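You operate a simulated robot arm through the tools that you are given. There is no shell and no other tool. Be economical: measure what you need, move in short steps, check, and stop when the job is done.

The job below is to be done with a simulated robot arm. You get a single attempt, and the scene is never put back.

## Task
Drain the wash sink, rack the scoop and run cold water till the suds are gone.
Fine: standpipe in its holder, scoop on the drying rack, spout over the wash sink, tap off. Set down upright: standpipe.

The check looks at the end state, three seconds after you hand in, the way a careful person would. Anything else that was tipped, shoved, dropped, spilled or broken makes it a failure.

## Robot
A 7-joint arm with a two-finger parallel gripper, fixed in place. Base frame: the origin is at the foot of the arm, x ahead of it, y to its left, z up; the work surface is at about z = 680. Units: mm, rad, N and s.
Its first joint turns from -2.897 to 2.897 rad. Payload 4.4 kg.
The tool frame sits at the grasp point between the pads (the TCP): z along the fingers, y along the line on which they close. The tips reach 23 mm beyond it. The gripper opens to 94 mm. The fingers are 38 mm wide and 10 mm thick; the gripper's body (54 by 96 mm) begins 39 mm behind the TCP.
Orientation is that of the tool frame in the base frame, as a unit quaternion [w, x, y, z]. With the fingers straight down and closing along the base's y, the tool's x points along the base's -x, its y along +y and its z along -z.

## Interface
- The arm moves only by the tool play_rows. Its argument "rows" is a list of rows, each a list of 7 numbers: the shift along the tool's x, y, z in mm, then the turn, a rotation vector about the tool's x, y, z in rad, then the closure in counts, from 0 (fully open) to 255 (shut). In form: [[dx, dy, dz, wx, wy, wz, hand], ...]. A call has 1 to 20 rows; each row shifts and turns the commanded pose from where the row before left it, along the tool's axes as they then stand. Rows are played at 5 a second. More than 50 mm and 0.15 rad between two rows, or a gripper value outside its range, and nothing of the call is played. A pose out of reach is approached as far as the arm can. The call stops where the force on the tool passes 80 N (or 10 N more than at its start, if that is more) or the arm is blocked; 0.2 s more then pass. The fingers move at their own pace (about 72 mm/s each) and stop on an object; they squeeze with about 25 N. The grip force told is the motor's: it shows also when the fingers shut on nothing. Time passes only in rows, and 0.2 s behind the last, so rows that do not move let the fingers close. The reply holds the time, the measured pose of the TCP, the force on the tool along the base axes, the opening and the grip force, in the units named above and with some noise, with the torque about the TCP (base axes, N m) and any sound that the robot's microphone picked up, and new pictures: "show" is both (left out), scene, wrist or none.
- Cameras (640 x 400 px; columns grow to the right, rows downward): "scene" is fixed at [213.4, 639.8, 1683.4]; the picture's right is [-0.71, -0.70, 0.00], its down [-0.58, 0.59, -0.56] and it looks along [0.39, -0.40, -0.83] (base axes); focal length 214 px, centre (320, 200). "wrist" rides on the gripper at [86, 16, -74] in the tool frame; the picture's right is [-0.18, 0.98, 0.00], its down [-0.58, -0.11, -0.81] and it looks along [-0.79, -0.15, 0.59] (tool axes); focal length 243 px, centre (320, 200). There is no depth. A picture from a camera that has moved, and an enlarged one, comes with that camera's place and axes in the base frame and with its lens. The place of the scene camera against the robot may be out by one fixed shift of up to 18 mm in any direction.
- close_up(camera, box): a new picture of the part [left, top, right, bottom] of that camera's present view, enlarged. It takes no simulated time.
- hand_in(): hands the job in; it is judged then, once.

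Go step by step. Nothing tells you positions but the pictures and the camera data: compare them with the known pose of the tool, close in by small moves and look again before you grip or let go. The budget is 120 turns and 200 pictures, counting those below and the enlarged ones. Unless the task says otherwise, let go and move clear before handing in, and close with one line.

The tools are called after ">>>" as name(argument=value, ...) on one line, values as JSON. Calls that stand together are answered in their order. play_rows: Moves the arm, as the interface text tells. Its arguments: {"type":"object","properties":{"rows":{"type":"array"},"show":{"type":"string","enum":["both","scene","wrist","none"]}},"required":["rows"]} The other tools are called the same way: close_up (camera, box) takes an enlarged picture of a part of a camera's view; hand_in () hands the job in.

At the start:

```text
t: 0.0
tool_pos: [576.9, 179.1, 1444.3]
tool_rot: [0.0, 0.0, 1.0, -0.001]
contact_force: [-0.1, -0.5, -0.1]
moment: [0.02, 0.01, 0.0]
opening: 94.2
gripper_force: 0.1
```

scene: 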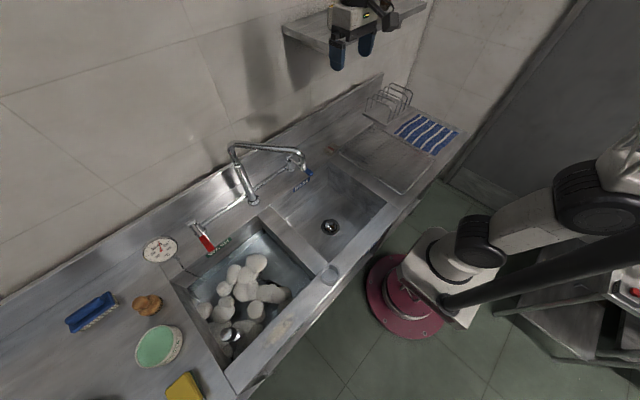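
wrist: 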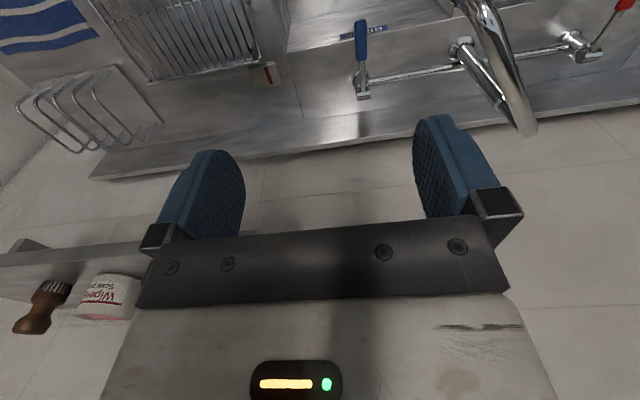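

I see a two-bowl sink: suds in the left bowl, spout over the right bowl, a blue tap (cold) and a red one (hot). I'll look closer before moving.

>>> close_up(camera="scene", box=[140, 200, 340, 380])

>>> close_up(camera="scene", box=[180, 110, 400, 260])

>>> close_up(camera="scene", box=[320, 70, 480, 190])

>>> close_up(camera="wrist", box=[0, 0, 640, 200])

```text
2.22 times, centred on (240, 290) of scene
camera zoom: at [213.4, 639.8, 1683.4], right [-0.71, -0.7, 0.0], down [-0.58, 0.59, -0.56], along [0.39, -0.4, -0.83], focal length 477 px, centre (498, 0)
```

zoom: 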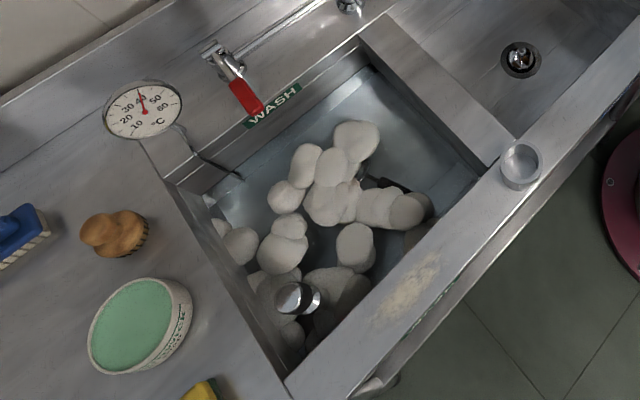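

```text
2.67 times, centred on (290, 185) of scene
camera zoom: at [213.4, 639.8, 1683.4], right [-0.71, -0.7, 0.0], down [-0.58, 0.59, -0.56], along [0.39, -0.4, -0.83], focal length 572 px, centre (400, 240)
```

zoom: 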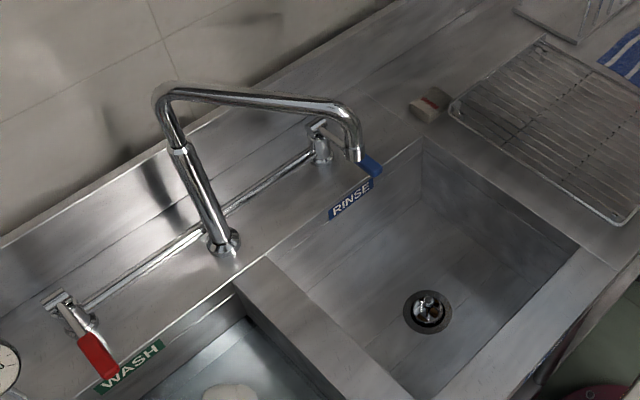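

```text
3.33 times, centred on (400, 130) of scene
camera zoom: at [213.4, 639.8, 1683.4], right [-0.71, -0.7, 0.0], down [-0.58, 0.59, -0.56], along [0.39, -0.4, -0.83], focal length 715 px, centre (53, 433)
```

zoom: 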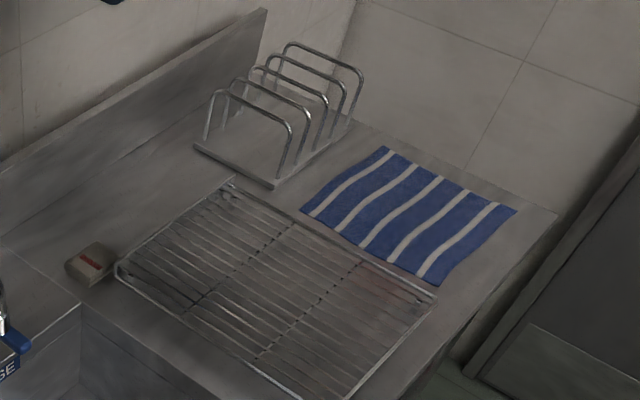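

```text
1.00 times, centred on (320, 100) of wrist (not enlarged: the box is as wide or as high as the picture)
camera zoom: at [491.5, 196.0, 1519.1], right [0.18, 0.98, 0.0], down [0.58, -0.11, 0.81], along [0.79, -0.15, -0.59], focal length 243 px, centre (320, 300)
```

zoom: 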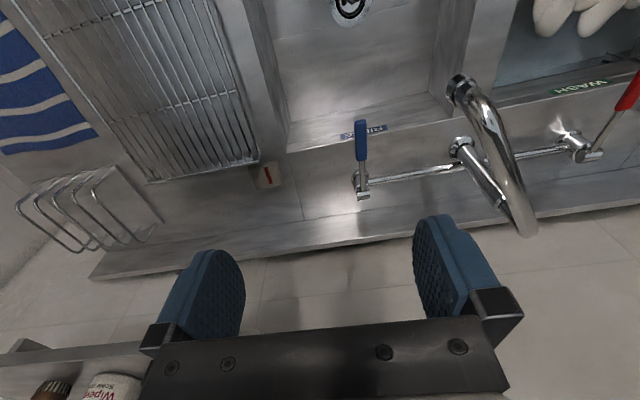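

The deck comes out near z≈895, with the spout nozzle at about (591,333,1155), the standpipe top around (440,823) and the holder near (332,463). I'll move so the wrist camera can look into the wash sink.

>>> play_rows(rows=[[24.4, 36.1, 19.1, 0, 0, 0, 0], [24.4, 36.1, 19.1, 0, 0, 0, 0], [24.4, 36.1, 19.1, 0, 0, 0, 0], [24.4, 36.1, 19.1, 0, 0, 0, 0], [24.4, 36.1, 19.1, 0, 0, 0, 0], [24.4, 36.1, 19.1, 0, 0, 0, 0], [24.4, 36.1, 19.1, 0, 0, 0, 0], [24.4, 36.1, 19.1, 0, 0, 0, 0], [24.4, 36.1, 19.1, 0, 0, 0, 0], [24.4, 36.1, 19.1, 0, 0, 0, 0], [24.4, 36.1, 19.1, 0, 0, 0, 0], [24.4, 36.1, 19.1, 0, 0, 0, 0], [24.4, 36.1, 19.1, 0, 0, 0, 0], [24.4, 36.1, 19.1, 0, 0, 0, 0]])

```text
t: 3.0
tool_pos: [236.3, 684.0, 1176.9]
tool_rot: [0.0, 0.0, 1.0, 0.0]
contact_force: [0.5, 1.1, 0.4]
moment: [-0.01, -0.02, -0.01]
opening: 93.9
gripper_force: 0.1
camera wrist: at [151.1, 699.7, 1251.8], right [0.18, 0.98, 0.0], down [0.58, -0.11, 0.81], along [0.79, -0.15, -0.59], focal length 243 px, centre (320, 200)
```

scene: 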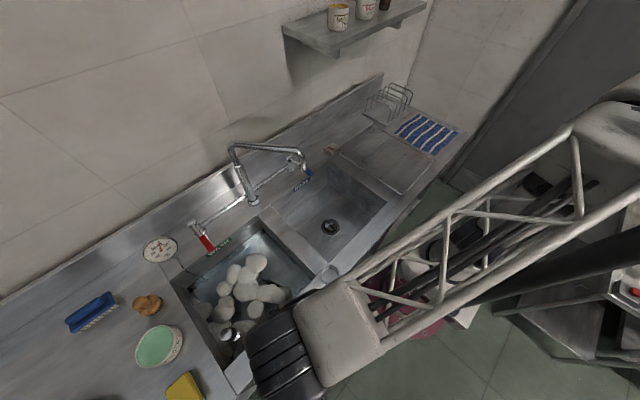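
wrist: 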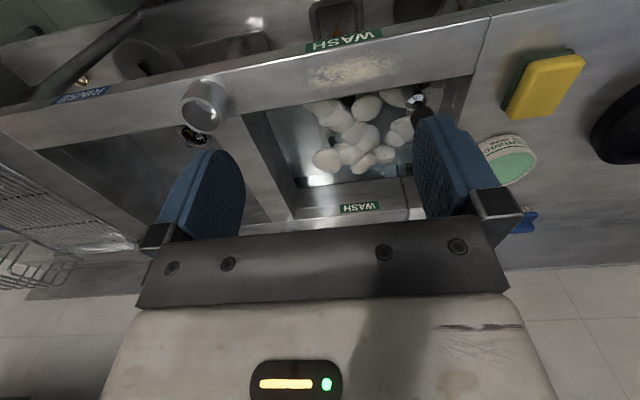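

>>> close_up(camera="wrist", box=[160, 40, 480, 240])

>>> close_up(camera="wrist", box=[0, 0, 640, 100])

```text
2.00 times, centred on (320, 140) of wrist
camera zoom: at [151.1, 699.7, 1251.8], right [0.18, 0.98, 0.0], down [0.58, -0.11, 0.81], along [0.79, -0.15, -0.59], focal length 485 px, centre (320, 320)
```

zoom: 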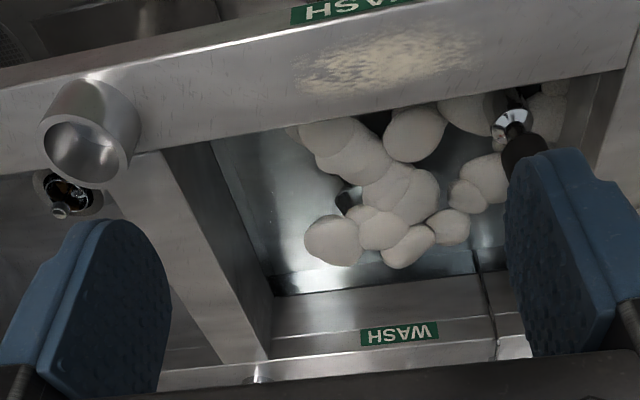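

```text
1.00 times, centred on (320, 50) of wrist (not enlarged: the box is as wide or as high as the picture)
camera zoom: at [151.1, 699.7, 1251.8], right [0.18, 0.98, 0.0], down [0.58, -0.11, 0.81], along [0.79, -0.15, -0.59], focal length 243 px, centre (320, 350)
```

zoom: 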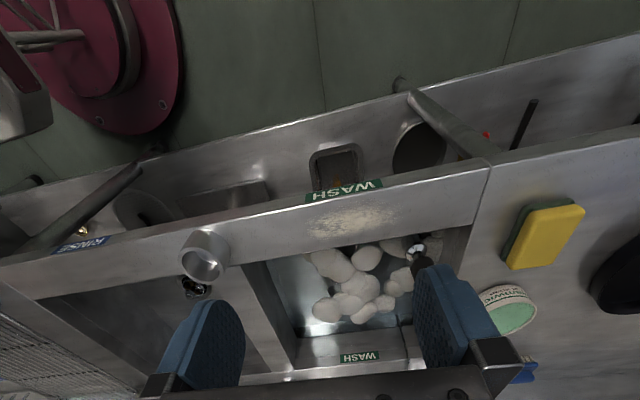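

The standpipe's chrome top triangulates to about (461,840,790), below the deck level. I'll turn the hand so it closes along x and come nearer.

>>> play_rows(rows=[[0, 0, 0, 0, 0, -0.1428, 0], [0, 0, 0, 0, 0, -0.1428, 0], [0, 0, 0, 0, 0, -0.1428, 0], [0, 0, 0, 0, 0, -0.1428, 0], [0, 0, 0, 0, 0, -0.1428, 0], [0, 0, 0, 0, 0, -0.1428, 0], [0, 0, 0, 0, 0, -0.1428, 0], [0, 0, 0, 0, 0, -0.1428, 0], [0, 0, 0, 0, 0, -0.1428, 0], [0, 0, 0, 0, 0, -0.1428, 0], [0, 0, 0, 0, 0, -0.1428, 0], [-9.3, -37.5, 21.2, 0, 0, 0, 0], [-9.3, -37.5, 21.2, 0, 0, 0, 0], [-9.3, -37.5, 21.2, 0, 0, 0, 0], [-9.3, -37.5, 21.2, 0, 0, 0, 0], [-9.3, -37.5, 21.2, 0, 0, 0, 0], [-9.3, -37.5, 21.2, 0, 0, 0, 0]])

```text
t: 6.6
tool_pos: [460.7, 740.4, 1049.2]
tool_rot: [0.0, 0.707, -0.707, 0.0]
contact_force: [0.7, 0.8, -0.2]
moment: [0.0, -0.01, -0.05]
opening: 93.9
gripper_force: 0.1
camera wrist: at [444.5, 654.8, 1124.3], right [-0.98, 0.18, 0.0], down [0.11, 0.58, 0.81], along [0.15, 0.79, -0.59], focal length 243 px, centre (320, 200)
```

scene: 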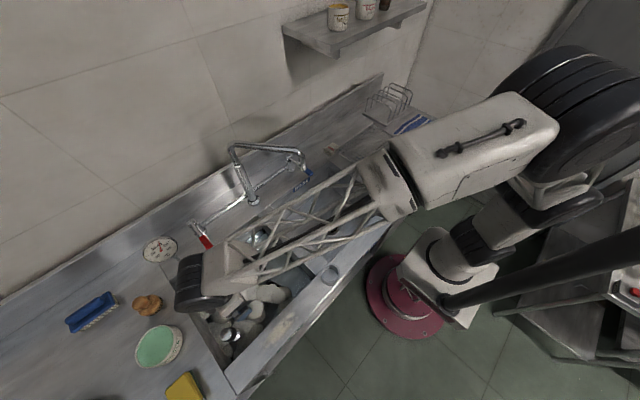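
wrist: 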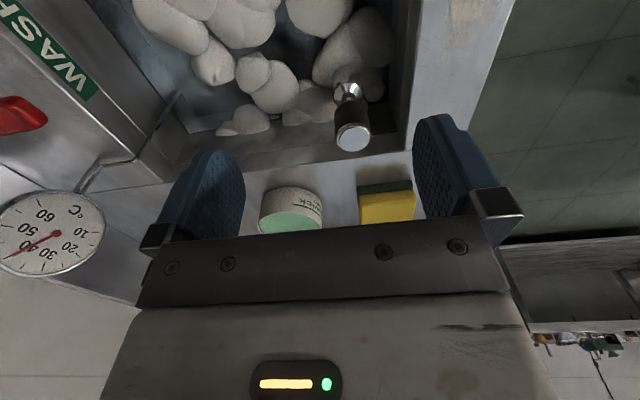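

>>> close_up(camera="wrist", box=[240, 40, 440, 165])

>>> close_up(camera="scene", box=[190, 280, 290, 350])

```text
3.20 times, centred on (340, 102) of wrist
camera zoom: at [444.5, 654.8, 1124.3], right [-0.98, 0.18, 0.0], down [0.11, 0.58, 0.81], along [0.15, 0.79, -0.59], focal length 776 px, centre (256, 512)
```

zoom: 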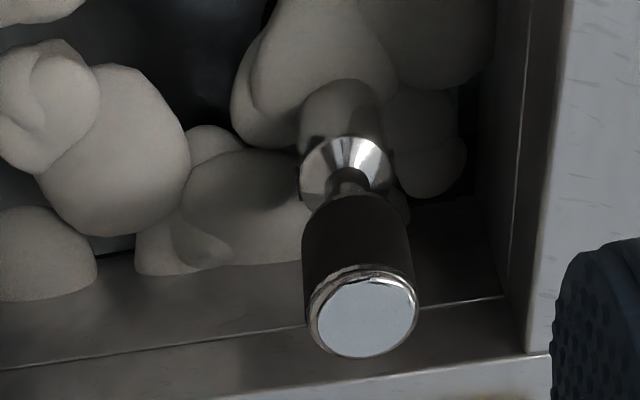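

```text
5.71 times, centred on (240, 315) of scene
camera zoom: at [213.4, 639.8, 1683.4], right [-0.71, -0.7, 0.0], down [-0.58, 0.59, -0.56], along [0.39, -0.4, -0.83], focal length 1226 px, centre (777, -457)
```

zoom: 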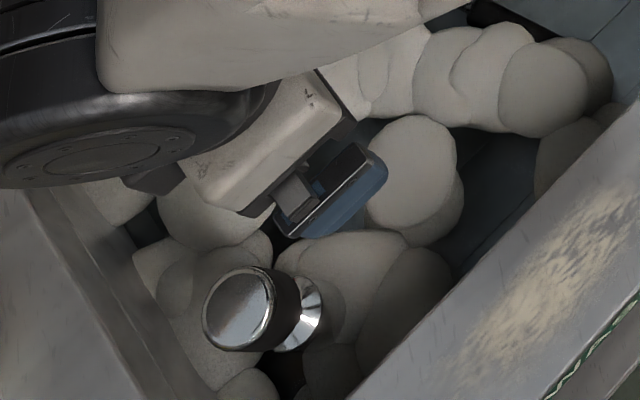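

The standpipe has a black grip with a chrome cap, centred near (441,816), with its top at z≈932 and a diameter of about 34. I'll move above it and check.

>>> play_rows(rows=[[-38, 10, 15, 0, 0, 0, 0], [-38, 10, 14, 0, 0, 0, 0], [0, 0, 0, 0, 0, 0, 0]], show="wrist")

>>> close_up(camera="wrist", box=[220, 0, 480, 162])

```text
t: 7.4
tool_pos: [441.5, 817.3, 1020.1]
tool_rot: [0.0, -0.707, 0.707, -0.001]
contact_force: [-0.5, 0.3, 0.3]
moment: [0.0, -0.01, -0.02]
opening: 93.8
gripper_force: 0.0
camera wrist: at [425.4, 730.4, 1094.8], right [-0.98, 0.18, 0.0], down [0.11, 0.58, 0.81], along [0.15, 0.79, -0.59], focal length 243 px, centre (320, 200)
```

wrist: 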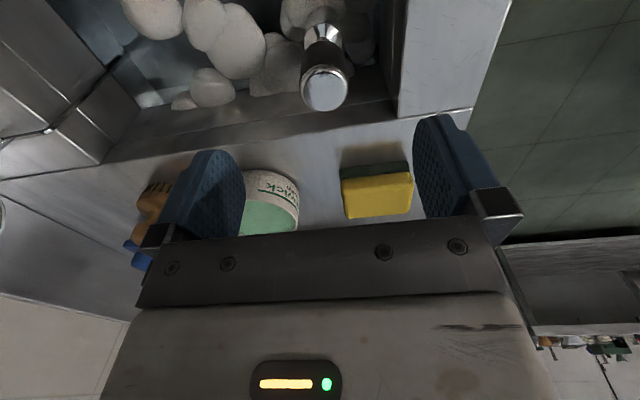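

```text
2.46 times, centred on (350, 81) of wrist
camera zoom: at [425.4, 730.4, 1094.8], right [-0.98, 0.18, 0.0], down [0.11, 0.58, 0.81], along [0.15, 0.79, -0.59], focal length 597 px, centre (246, 493)
```

zoom: 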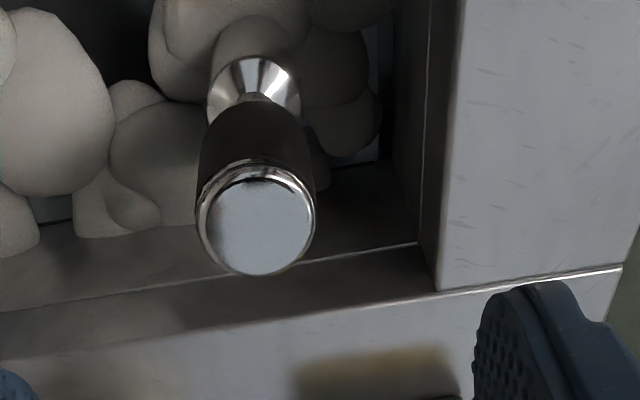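

The second view puts the top at about (441,829,917). I'll go to just above it and look again.

>>> play_rows(rows=[[-12, 0, 35, 0, 0, 0, 0], [0, 0, 35, 0, 0, 0, 0], [0, 0, 0, 0, 0, 0, 0]], show="both")

>>> close_up(camera="wrist", box=[200, 0, 480, 180])

>>> close_up(camera="scene", box=[170, 270, 290, 350])

```text
t: 8.2
tool_pos: [440.5, 830.1, 949.6]
tool_rot: [-0.001, -0.707, 0.708, 0.0]
contact_force: [-0.5, -0.7, -0.5]
moment: [-0.06, -0.01, 0.02]
opening: 93.9
gripper_force: 0.0
camera wrist: at [425.4, 743.1, 1024.3], right [-0.98, 0.18, 0.0], down [0.11, 0.58, 0.81], along [0.15, 0.79, -0.59], focal length 243 px, centre (320, 200)
```

scene: 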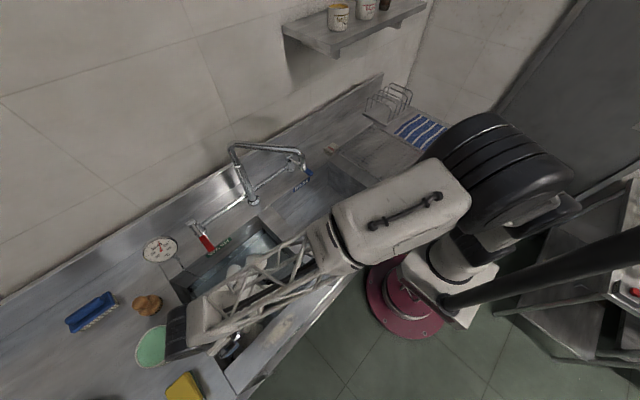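
wrist: 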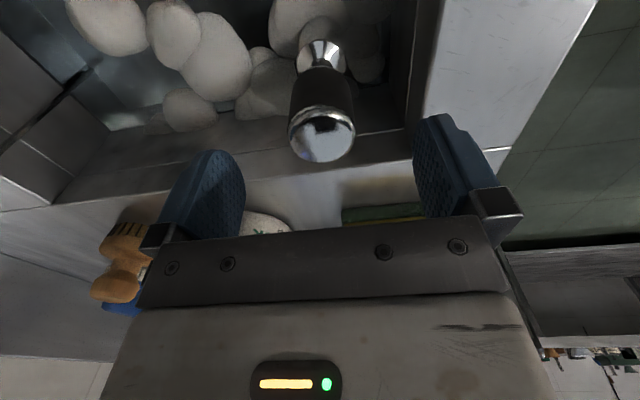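

```text
2.22 times, centred on (340, 90) of wrist
camera zoom: at [425.4, 743.1, 1024.3], right [-0.98, 0.18, 0.0], down [0.11, 0.58, 0.81], along [0.15, 0.79, -0.59], focal length 539 px, centre (276, 444)
```

zoom: 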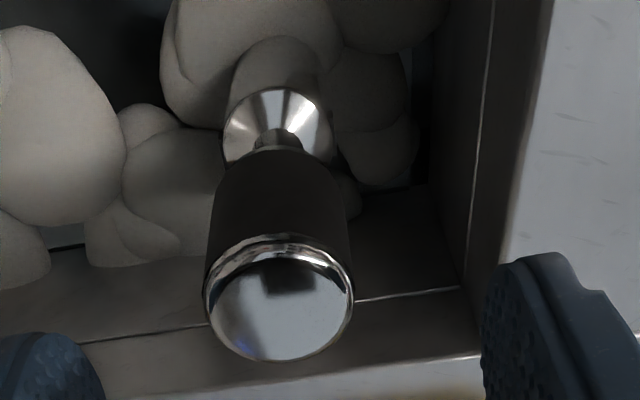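

```text
5.00 times, centred on (230, 310) of scene
camera zoom: at [213.4, 639.8, 1683.4], right [-0.71, -0.7, 0.0], down [-0.58, 0.59, -0.56], along [0.39, -0.4, -0.83], focal length 1072 px, centre (770, -350)
```

zoom: 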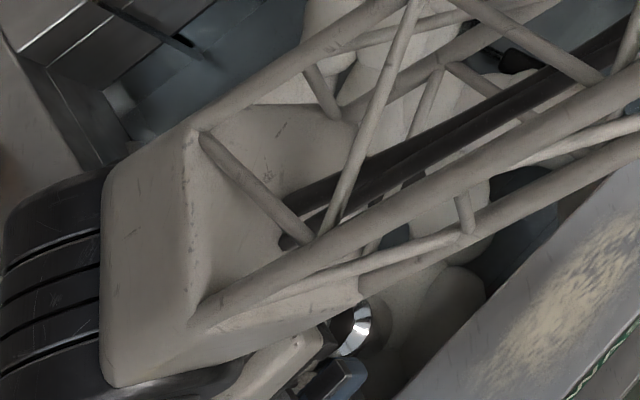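

The cap is centred between the fingers at z≈916. I'll descend to z≈891 and close.

>>> play_rows(rows=[[0, 0, 20, 0, 0, 0, 0], [0, 0, 20, 0, 0, 0, 0], [0, 0, 18, 0, 0, 0, 0], [0, 0, 0, 0, 0, 0, 0], [0, 0, 0, 0, 0, 0, 255], [0, 0, 0, 0, 0, 0, 255], [0, 0, 0, 0, 0, 0, 255], [0, 0, 0, 0, 0, 0, 255]])

```text
t: 10.0
tool_pos: [440.5, 831.2, 892.6]
tool_rot: [0.0, -0.707, 0.707, 0.0]
contact_force: [-0.2, 0.7, -0.4]
moment: [0.03, 0.08, 0.0]
opening: 37.5
gripper_force: 25.3
camera wrist: at [425.5, 743.1, 967.9], right [-0.98, 0.18, 0.0], down [0.11, 0.58, 0.81], along [0.15, 0.79, -0.59], focal length 243 px, centre (320, 200)
```

scene: 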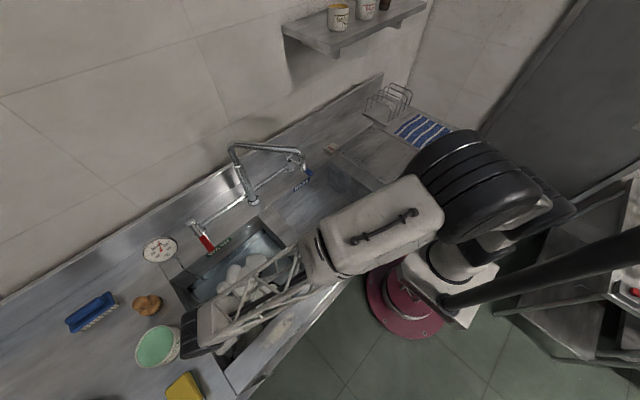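
wrist: 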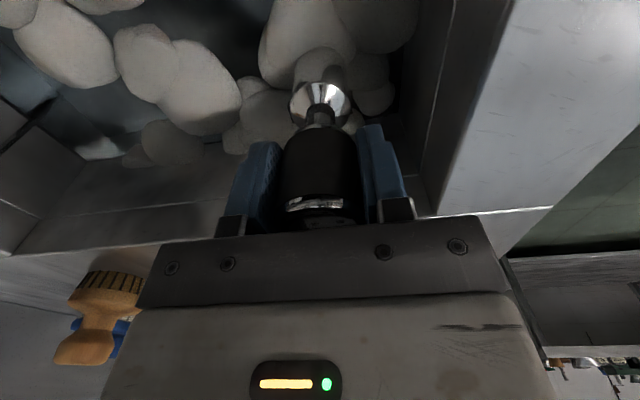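

It is gripped at 37.5 mm opening. I'll lift slowly.

>>> play_rows(rows=[[0, 0, -8, 0, 0, 0, 255], [0, 0, -12, 0, 0, 0, 255], [0, 0, -15, 0, 0, 0, 255], [0, 0, -20, 0, 0, 0, 255], [0, 0, -20, 0, 0, 0, 255], [0, 0, -20, 0, 0, 0, 255], [0, 0, 0, 0, 0, 0, 255]])

```text
t: 11.6
tool_pos: [441.1, 829.1, 987.4]
tool_rot: [0.0, 0.707, -0.707, 0.0]
contact_force: [-0.7, 0.3, -2.4]
moment: [0.02, -0.04, -0.01]
opening: 37.8
gripper_force: 25.1
camera wrist: at [425.7, 743.5, 1063.1], right [-0.98, 0.18, 0.0], down [0.11, 0.58, 0.81], along [0.15, 0.79, -0.59], focal length 243 px, centre (320, 200)
```

scene: 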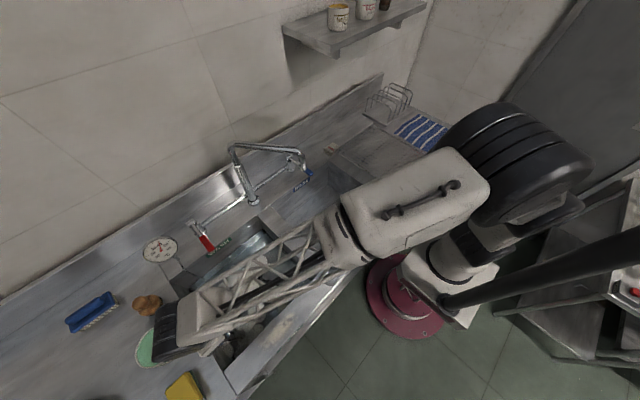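
wrist: 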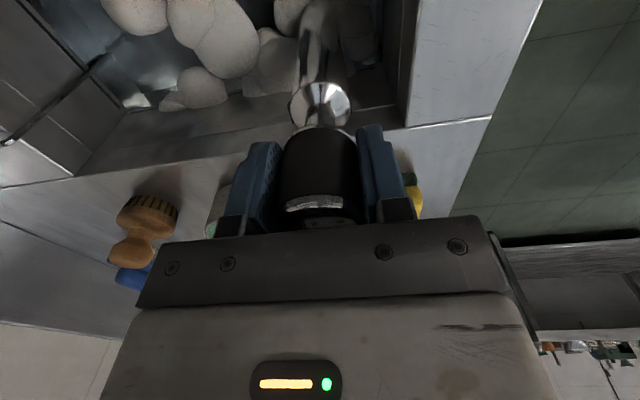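

Payload is about 0.25 kg and it is coming up freely. I'll keep lifting.

>>> play_rows(rows=[[0, 0, -25, 0, 0, 0, 255], [0, 0, -25, 0, 0, 0, 255], [0, 0, -25, 0, 0, 0, 255], [0, 0, -25, 0, 0, 0, 255], [0, 0, -25, 0, 0, 0, 255], [0, 0, -25, 0, 0, 0, 255], [0, 0, 0, 0, 0, 0, 255]])

>>> close_up(camera="wrist", box=[0, 0, 640, 100])

```text
t: 13.2
tool_pos: [440.9, 829.0, 1138.4]
tool_rot: [0.0, 0.707, -0.707, 0.0]
contact_force: [0.0, 0.3, -2.1]
moment: [0.02, -0.01, -0.02]
opening: 37.6
gripper_force: 25.5
camera wrist: at [426.5, 742.3, 1212.8], right [-0.98, 0.18, 0.0], down [0.11, 0.58, 0.81], along [0.15, 0.79, -0.59], focal length 243 px, centre (320, 200)
```

scene: 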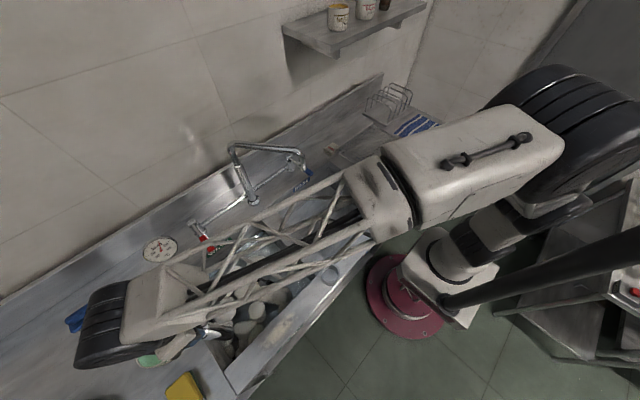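
wrist: 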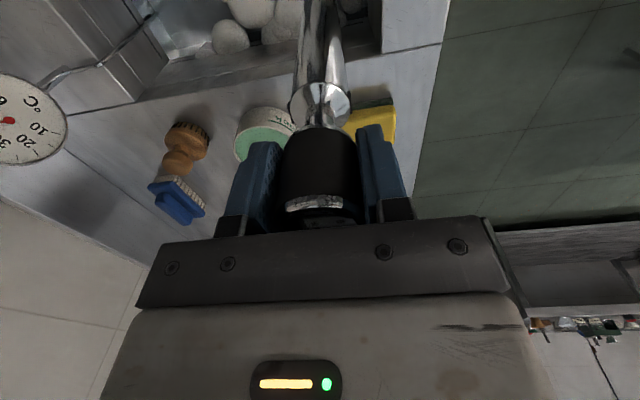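

```text
1.00 times, centred on (320, 50) of wrist (not enlarged: the box is as wide or as high as the picture)
camera zoom: at [426.5, 742.3, 1212.8], right [-0.98, 0.18, 0.0], down [0.11, 0.58, 0.81], along [0.15, 0.79, -0.59], focal length 243 px, centre (320, 350)
```

zoom: 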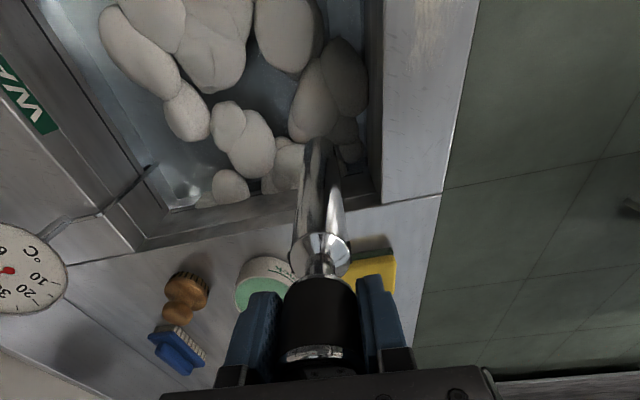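

>>> play_rows(rows=[[0, 0, -30, 0, 0, 0, 255], [0, 0, -30, 0, 0, 0, 255], [0, 0, -30, 0, 0, 0, 255], [0, 0, 0, 0, 0, 0, 255]], show="scene")

>>> close_up(camera="wrist", box=[0, 0, 640, 20])

>>> close_up(camera="scene", box=[160, 260, 320, 360])

```text
t: 14.2
tool_pos: [440.0, 828.7, 1226.8]
tool_rot: [0.0, 0.707, -0.707, 0.0]
contact_force: [-0.1, -0.6, -2.1]
moment: [0.02, 0.02, 0.02]
opening: 37.4
gripper_force: 24.9
```

scene: 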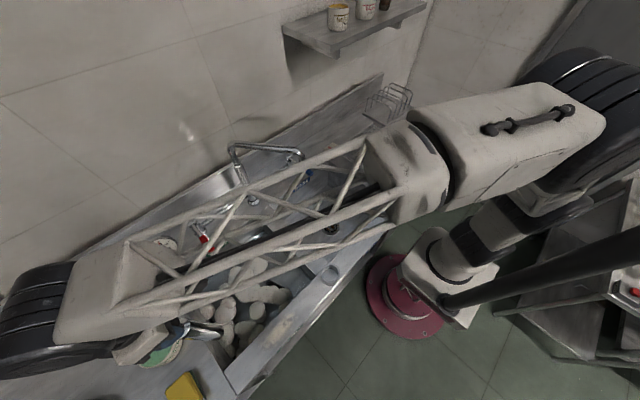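

```text
1.00 times, centred on (320, 10) of wrist (not enlarged: the box is as wide or as high as the picture)
camera zoom: at [424.6, 742.3, 1302.7], right [-0.98, 0.18, 0.0], down [0.11, 0.58, 0.81], along [0.15, 0.79, -0.59], focal length 243 px, centre (320, 390)
```

zoom: 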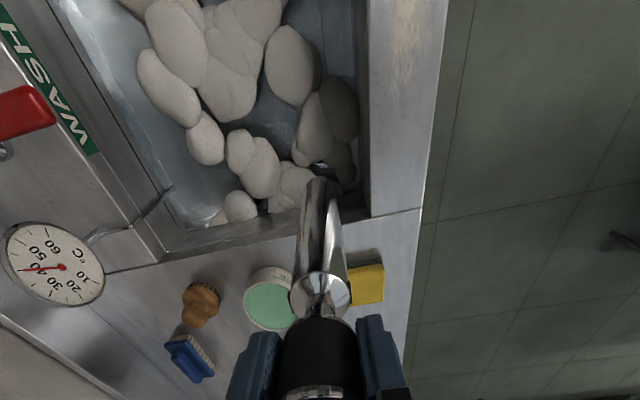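

```text
4.00 times, centred on (240, 310) of scene
camera zoom: at [213.4, 639.8, 1683.4], right [-0.71, -0.7, 0.0], down [-0.58, 0.59, -0.56], along [0.39, -0.4, -0.83], focal length 858 px, centre (640, -240)
```

zoom: 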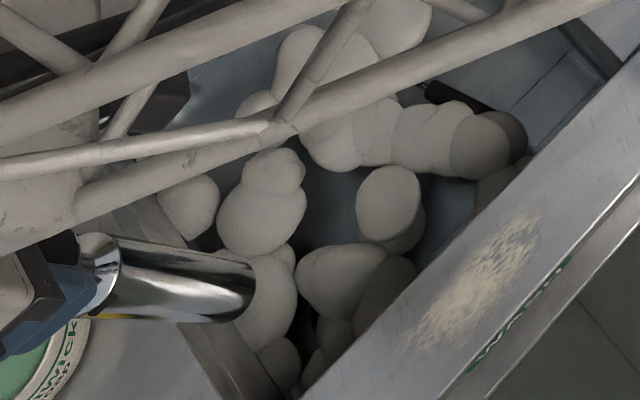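

The pipe's bottom is about 290 mm below the TCP and it hangs upright. I'll raise it and carry it toward the holder, stopping short to look.

>>> play_rows(rows=[[0, 0, -30, 0, 0, 0, 255], [0, 0, -30, 0, 0, 0, 255], [33, 11, 0, 0, 0, 0, 255], [33, 11, 0, 0, 0, 0, 255], [33, 11, 0, 0, 0, 0, 255], [33, 11, 0, 0, 0, 0, 255], [33, 11, 0, 0, 0, 0, 255], [33, 11, 0, 0, 0, 0, 255], [33, 11, 0, 0, 0, 0, 255], [33, 11, 0, 0, 0, 0, 255], [0, 0, 0, 0, 0, 0, 255]])

>>> close_up(camera="wrist", box=[0, 0, 640, 20])

>>> close_up(camera="scene", box=[260, 220, 420, 320])

```text
t: 16.6
tool_pos: [354.0, 564.5, 1288.7]
tool_rot: [0.001, 0.707, -0.707, 0.0]
contact_force: [0.5, -0.8, -1.5]
moment: [-0.01, -0.06, 0.0]
opening: 37.7
gripper_force: 24.7
camera wrist: at [338.6, 478.6, 1363.0], right [-0.98, 0.18, 0.0], down [0.11, 0.58, 0.81], along [0.15, 0.79, -0.59], focal length 243 px, centre (320, 200)
```

scene: 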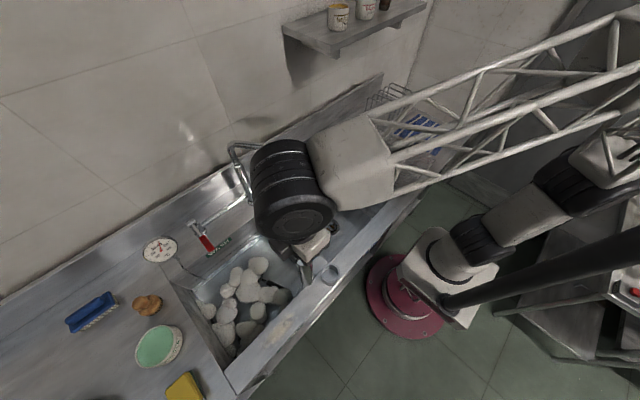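
wrist: 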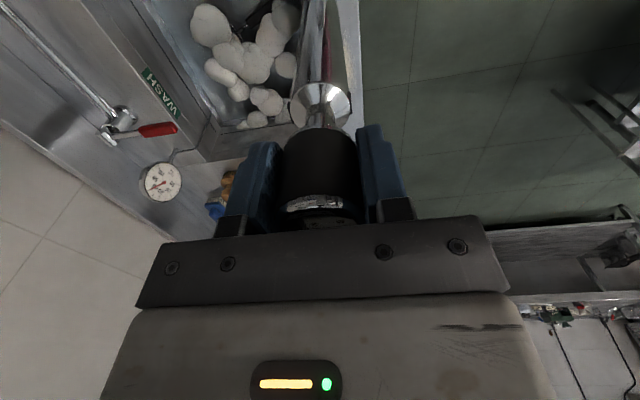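

```text
1.00 times, centred on (320, 10) of wrist (not enlarged: the box is as wide or as high as the picture)
camera zoom: at [338.6, 478.6, 1363.0], right [-0.98, 0.18, 0.0], down [0.11, 0.58, 0.81], along [0.15, 0.79, -0.59], focal length 243 px, centre (320, 390)
```

zoom: 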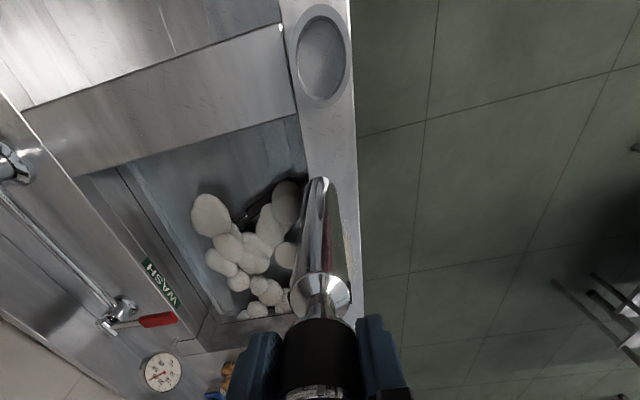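

```text
4.00 times, centred on (340, 270) of scene
camera zoom: at [213.4, 639.8, 1683.4], right [-0.71, -0.7, 0.0], down [-0.58, 0.59, -0.56], along [0.39, -0.4, -0.83], focal length 858 px, centre (240, -80)
```

zoom: 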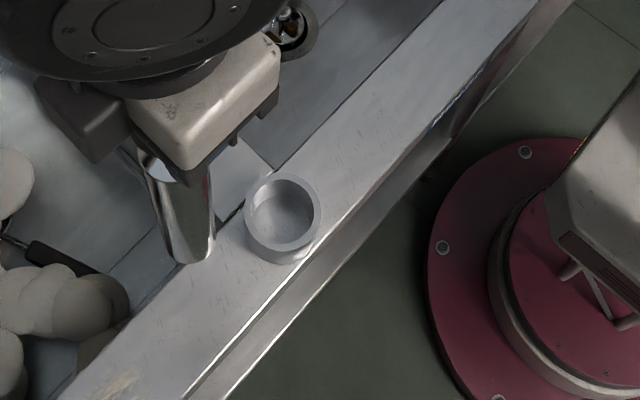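

The holder is an open cup centred at about (338.5,475), consistent across both cameras. I'll move over it, then lower partway and check alignment.

>>> play_rows(rows=[[30, 5, 0, 0, 0, 0, 255], [30, 5, 0, 0, 0, 0, 255], [29.5, 5.5, 0, 0, 0, 0, 255], [0, 0, 20, 0, 0, 0, 255], [0, 0, 10, 0, 0, 0, 255], [0, 0, 0, 0, 0, 0, 255]], show="scene")

>>> close_up(camera="wrist", box=[0, 0, 640, 20])

>>> close_up(camera="scene", box=[290, 240, 370, 290])

```text
t: 18.0
tool_pos: [337.7, 475.6, 1257.0]
tool_rot: [0.0, 0.707, -0.707, 0.0]
contact_force: [-0.8, 0.6, -2.4]
moment: [-0.01, -0.04, -0.01]
opening: 37.7
gripper_force: 25.0
```

scene: 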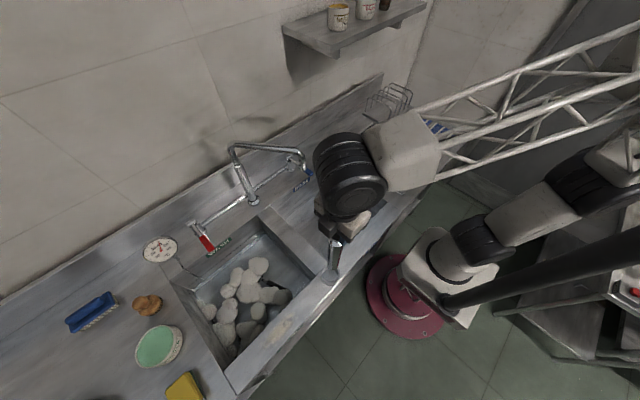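

```text
1.00 times, centred on (320, 10) of wrist (not enlarged: the box is as wide or as high as the picture)
camera zoom: at [321.9, 388.5, 1331.9], right [-0.98, 0.18, 0.0], down [0.11, 0.58, 0.81], along [0.15, 0.79, -0.59], focal length 243 px, centre (320, 390)
```

zoom: 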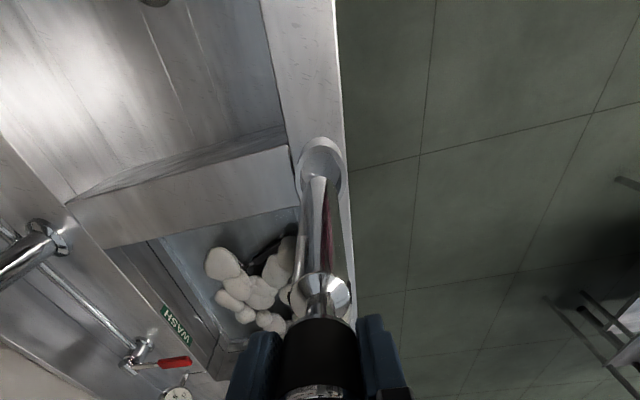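

```text
8.00 times, centred on (330, 265) of scene
camera zoom: at [213.4, 639.8, 1683.4], right [-0.71, -0.7, 0.0], down [-0.58, 0.59, -0.56], along [0.39, -0.4, -0.83], focal length 1716 px, centre (240, -320)
```

zoom: 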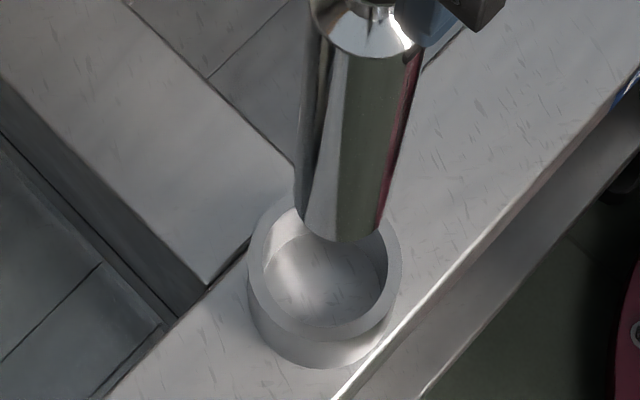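

Alignment looks good within the clearance: cup inner about 53, pipe about 33, pipe bottom near z≈1000. I'll lower it gradually.

>>> play_rows(rows=[[0, 0, 20, 0, 0, 0, 255], [0, 0, 20, 0, 0, 0, 255], [0, 0, 15, 0, 0, 0, 255], [0, 0, 0, 0, 0, 0, 255]], show="none")

>>> close_up(camera="wrist", box=[0, 0, 640, 20])

>>> close_up(camera="scene", box=[290, 240, 370, 290])

```text
t: 19.0
tool_pos: [335.5, 475.0, 1199.8]
tool_rot: [0.0, -0.707, 0.707, 0.0]
contact_force: [0.5, 0.1, -2.1]
moment: [-0.02, 0.01, 0.0]
opening: 37.5
gripper_force: 25.5
```

```text
1.00 times, centred on (320, 10) of wrist (not enlarged: the box is as wide or as high as the picture)
camera zoom: at [321.6, 389.0, 1275.2], right [-0.98, 0.18, 0.0], down [0.11, 0.58, 0.81], along [0.15, 0.79, -0.59], focal length 243 px, centre (320, 390)
```

zoom: 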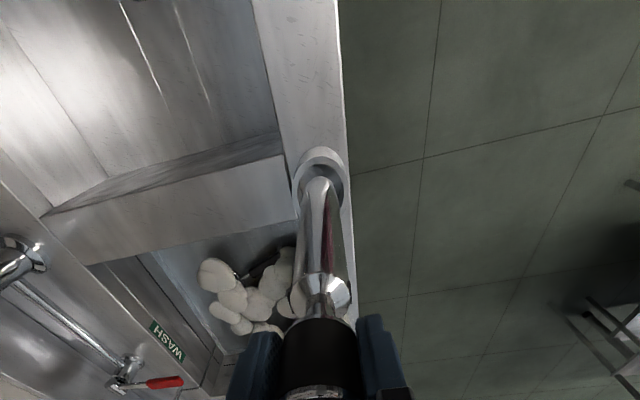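

```text
8.00 times, centred on (330, 265) of scene
camera zoom: at [213.4, 639.8, 1683.4], right [-0.71, -0.7, 0.0], down [-0.58, 0.59, -0.56], along [0.39, -0.4, -0.83], focal length 1716 px, centre (240, -320)
```

zoom: 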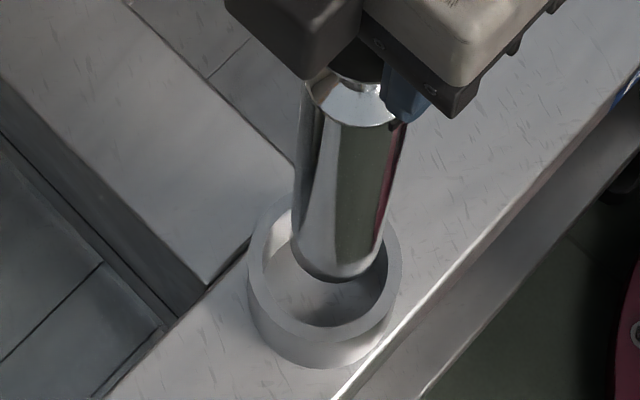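

>>> play_rows(rows=[[0, -2, 10, 0, 0, 0, 255], [0, 0, 10, 0, 0, 0, 255], [0, 0, 8, 0, 0, 0, 255], [0, 0, 0, 0, 0, 0, 255]], show="none")

>>> close_up(camera="scene", box=[290, 240, 370, 290])

```text
t: 20.0
tool_pos: [338.7, 475.6, 1173.1]
tool_rot: [-0.001, 0.707, -0.707, 0.0]
contact_force: [-0.2, 0.7, -1.6]
moment: [-0.01, 0.01, 0.01]
opening: 37.6
gripper_force: 24.9
```

```text
8.00 times, centred on (330, 265) of scene
camera zoom: at [213.4, 639.8, 1683.4], right [-0.71, -0.7, 0.0], down [-0.58, 0.59, -0.56], along [0.39, -0.4, -0.83], focal length 1716 px, centre (240, -320)
```

zoom: 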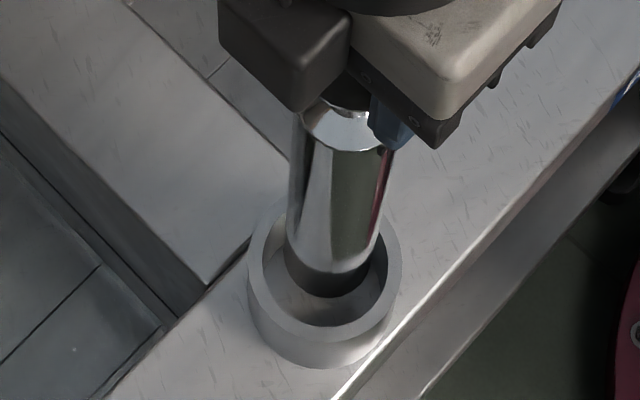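

>>> play_rows(rows=[[0, 0, 5, 0, 0, 0, 255], [0, 0, 5, 0, 0, 0, 255], [0, 0, 5, 0, 0, 0, 255], [0, 0, 0, 0, 0, 0, 255]], show="none")

>>> close_up(camera="scene", box=[290, 240, 370, 290])

```text
t: 21.0
tool_pos: [339.7, 476.3, 1159.8]
tool_rot: [0.0, 0.707, -0.707, 0.0]
contact_force: [-0.1, -0.7, -2.3]
moment: [-0.01, -0.02, 0.03]
opening: 37.8
gripper_force: 25.1
```

```text
8.00 times, centred on (330, 265) of scene
camera zoom: at [213.4, 639.8, 1683.4], right [-0.71, -0.7, 0.0], down [-0.58, 0.59, -0.56], along [0.39, -0.4, -0.83], focal length 1716 px, centre (240, -320)
```

zoom: 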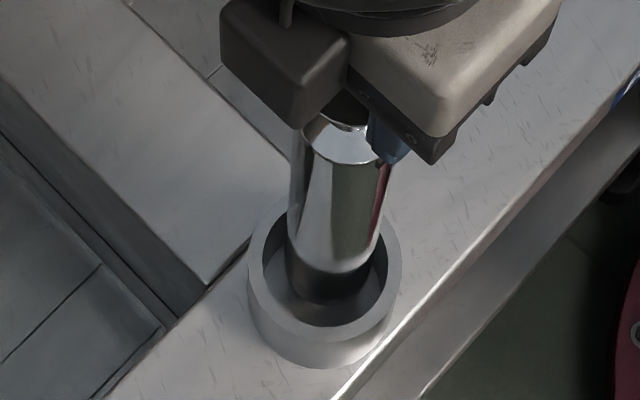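

>>> play_rows(rows=[[0, 0, 4, 0, 0, 0, 255], [0, 0, 4, 0, 0, 0, 255], [0, 0, 4, 0, 0, 0, 255], [0, 0, 0, 0, 0, 0, 255]], show="none")

>>> close_up(camera="scene", box=[290, 240, 370, 290])

```text
t: 22.0
tool_pos: [337.8, 474.9, 1147.2]
tool_rot: [-0.001, 0.707, -0.707, 0.0]
contact_force: [-0.5, -0.1, -3.1]
moment: [0.02, 0.01, 0.01]
opening: 37.6
gripper_force: 24.9
```

```text
8.00 times, centred on (330, 265) of scene
camera zoom: at [213.4, 639.8, 1683.4], right [-0.71, -0.7, 0.0], down [-0.58, 0.59, -0.56], along [0.39, -0.4, -0.83], focal length 1716 px, centre (240, -320)
```

zoom: 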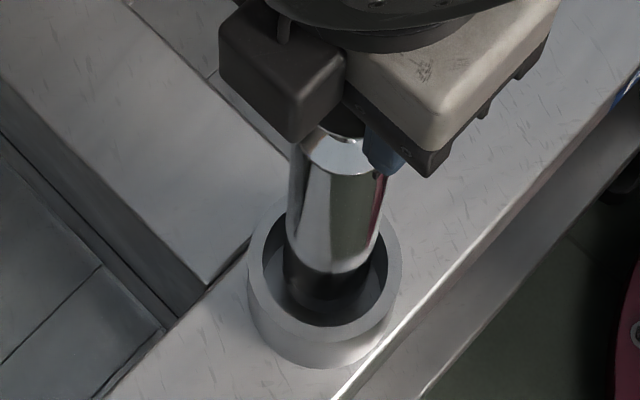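

>>> play_rows(rows=[[0, 0, 3, 0, 0, 0, 255], [0, 0, 3, 0, 0, 0, 255], [0, 0, 3, 0, 0, 0, 255], [0, 0, 0, 0, 0, 0, 255]], show="none")

```text
t: 23.0
tool_pos: [338.1, 475.0, 1137.5]
tool_rot: [0.0, 0.707, -0.707, 0.0]
contact_force: [0.4, -0.2, -1.8]
moment: [0.02, -0.04, -0.02]
opening: 37.7
gripper_force: 24.4
```

>>> play_rows(rows=[[0, 0, 3, 0, 0, 0, 255], [0, 0, 3, 0, 0, 0, 255], [0, 0, 2, 0, 0, 0, 255], [0, 0, 0, 0, 0, 0, 255]], show="none")

>>> close_up(camera="scene", box=[290, 240, 370, 290])

```text
t: 24.0
tool_pos: [338.4, 475.0, 1130.6]
tool_rot: [-0.001, -0.707, 0.708, -0.001]
contact_force: [0.6, -1.1, -2.4]
moment: [0.02, 0.01, 0.01]
opening: 37.5
gripper_force: 25.6
```

```text
8.00 times, centred on (330, 265) of scene
camera zoom: at [213.4, 639.8, 1683.4], right [-0.71, -0.7, 0.0], down [-0.58, 0.59, -0.56], along [0.39, -0.4, -0.83], focal length 1716 px, centre (240, -320)
```

zoom: 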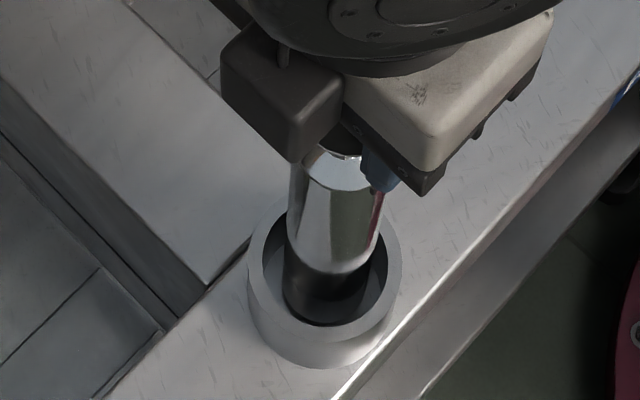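

>>> play_rows(rows=[[0, 0, 3, 0, 0, 0, 255], [0, 0, 3, 0, 0, 0, 255], [0, 0, 0, 0, 0, 0, 255]], show="none")

>>> close_up(camera="scene", box=[290, 240, 370, 290])

```text
t: 24.8
tool_pos: [339.9, 475.6, 1123.5]
tool_rot: [0.0, 0.708, -0.707, -0.001]
contact_force: [0.2, -0.5, -2.6]
moment: [0.02, 0.02, 0.01]
opening: 37.9
gripper_force: 24.7
```

```text
8.00 times, centred on (330, 265) of scene
camera zoom: at [213.4, 639.8, 1683.4], right [-0.71, -0.7, 0.0], down [-0.58, 0.59, -0.56], along [0.39, -0.4, -0.83], focal length 1716 px, centre (240, -320)
```

zoom: 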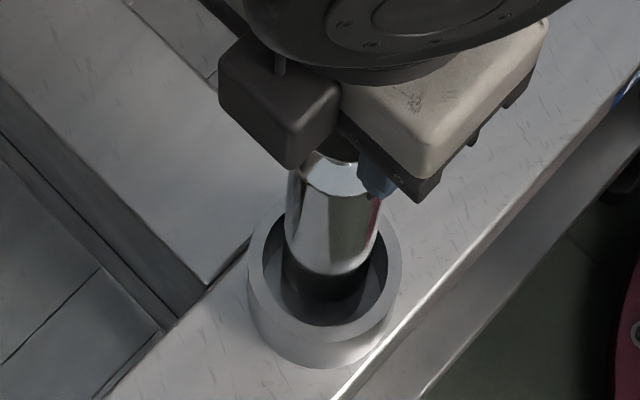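

>>> play_rows(rows=[[0, 0, 3, 0, 0, 0, 255], [0, 0, 3, 0, 0, 0, 255], [0, 0, 3, 0, 0, 0, 255], [0, 0, 0, 0, 0, 0, 255]], show="none")

```text
t: 25.8
tool_pos: [338.1, 476.3, 1115.1]
tool_rot: [0.0, 0.707, -0.707, 0.0]
contact_force: [1.7, 1.1, 20.2]
moment: [0.1, 0.01, -0.02]
opening: 37.4
gripper_force: 25.4
```

Contact: the pipe is seated on the cup floor. I'll ease off 1 mm, open and look.

>>> play_rows(rows=[[0, 0, -1, 0, 0, 0, 255], [0, 0, 0, 0, 0, 0, 255], [0, 0, 0, 0, 0, 0, 100], [0, 0, 0, 0, 0, 0, 60], [0, 0, 0, 0, 0, 0, 0], [0, 0, 0, 0, 0, 0, 0]])

>>> close_up(camera="scene", box=[290, 210, 386, 290])

```text
t: 27.2
tool_pos: [338.4, 475.7, 1115.9]
tool_rot: [0.0, -0.707, 0.708, 0.0]
contact_force: [-0.6, -0.8, -1.1]
moment: [0.03, -0.01, 0.0]
opening: 94.3
gripper_force: 0.1
camera wrist: at [323.4, 389.3, 1191.2], right [-0.98, 0.18, 0.0], down [0.11, 0.58, 0.81], along [0.15, 0.79, -0.59], focal length 243 px, centre (320, 200)
```

scene: 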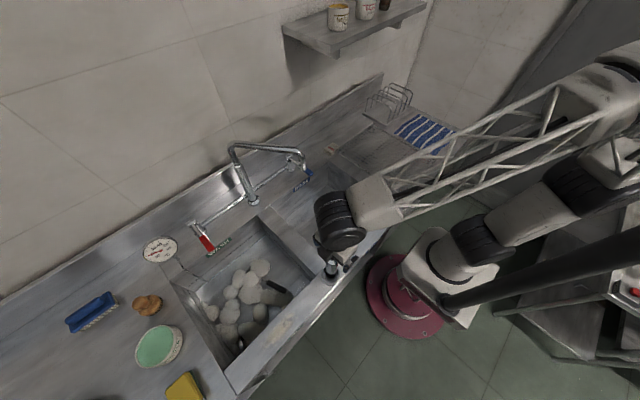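
wrist: 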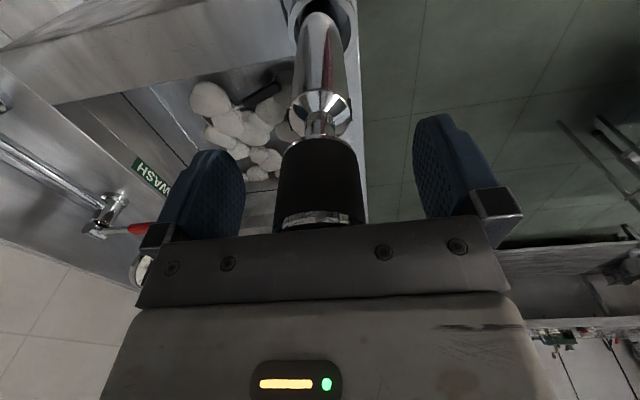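

```text
5.00 times, centred on (338, 250) of scene
camera zoom: at [213.4, 639.8, 1683.4], right [-0.71, -0.7, 0.0], down [-0.58, 0.59, -0.56], along [0.39, -0.4, -0.83], focal length 1072 px, centre (230, -50)
```

zoom: 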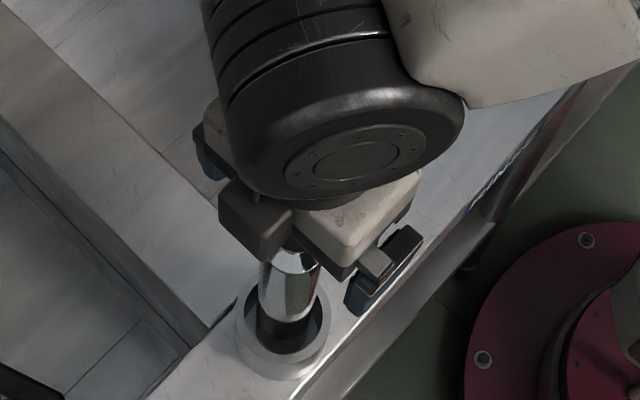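

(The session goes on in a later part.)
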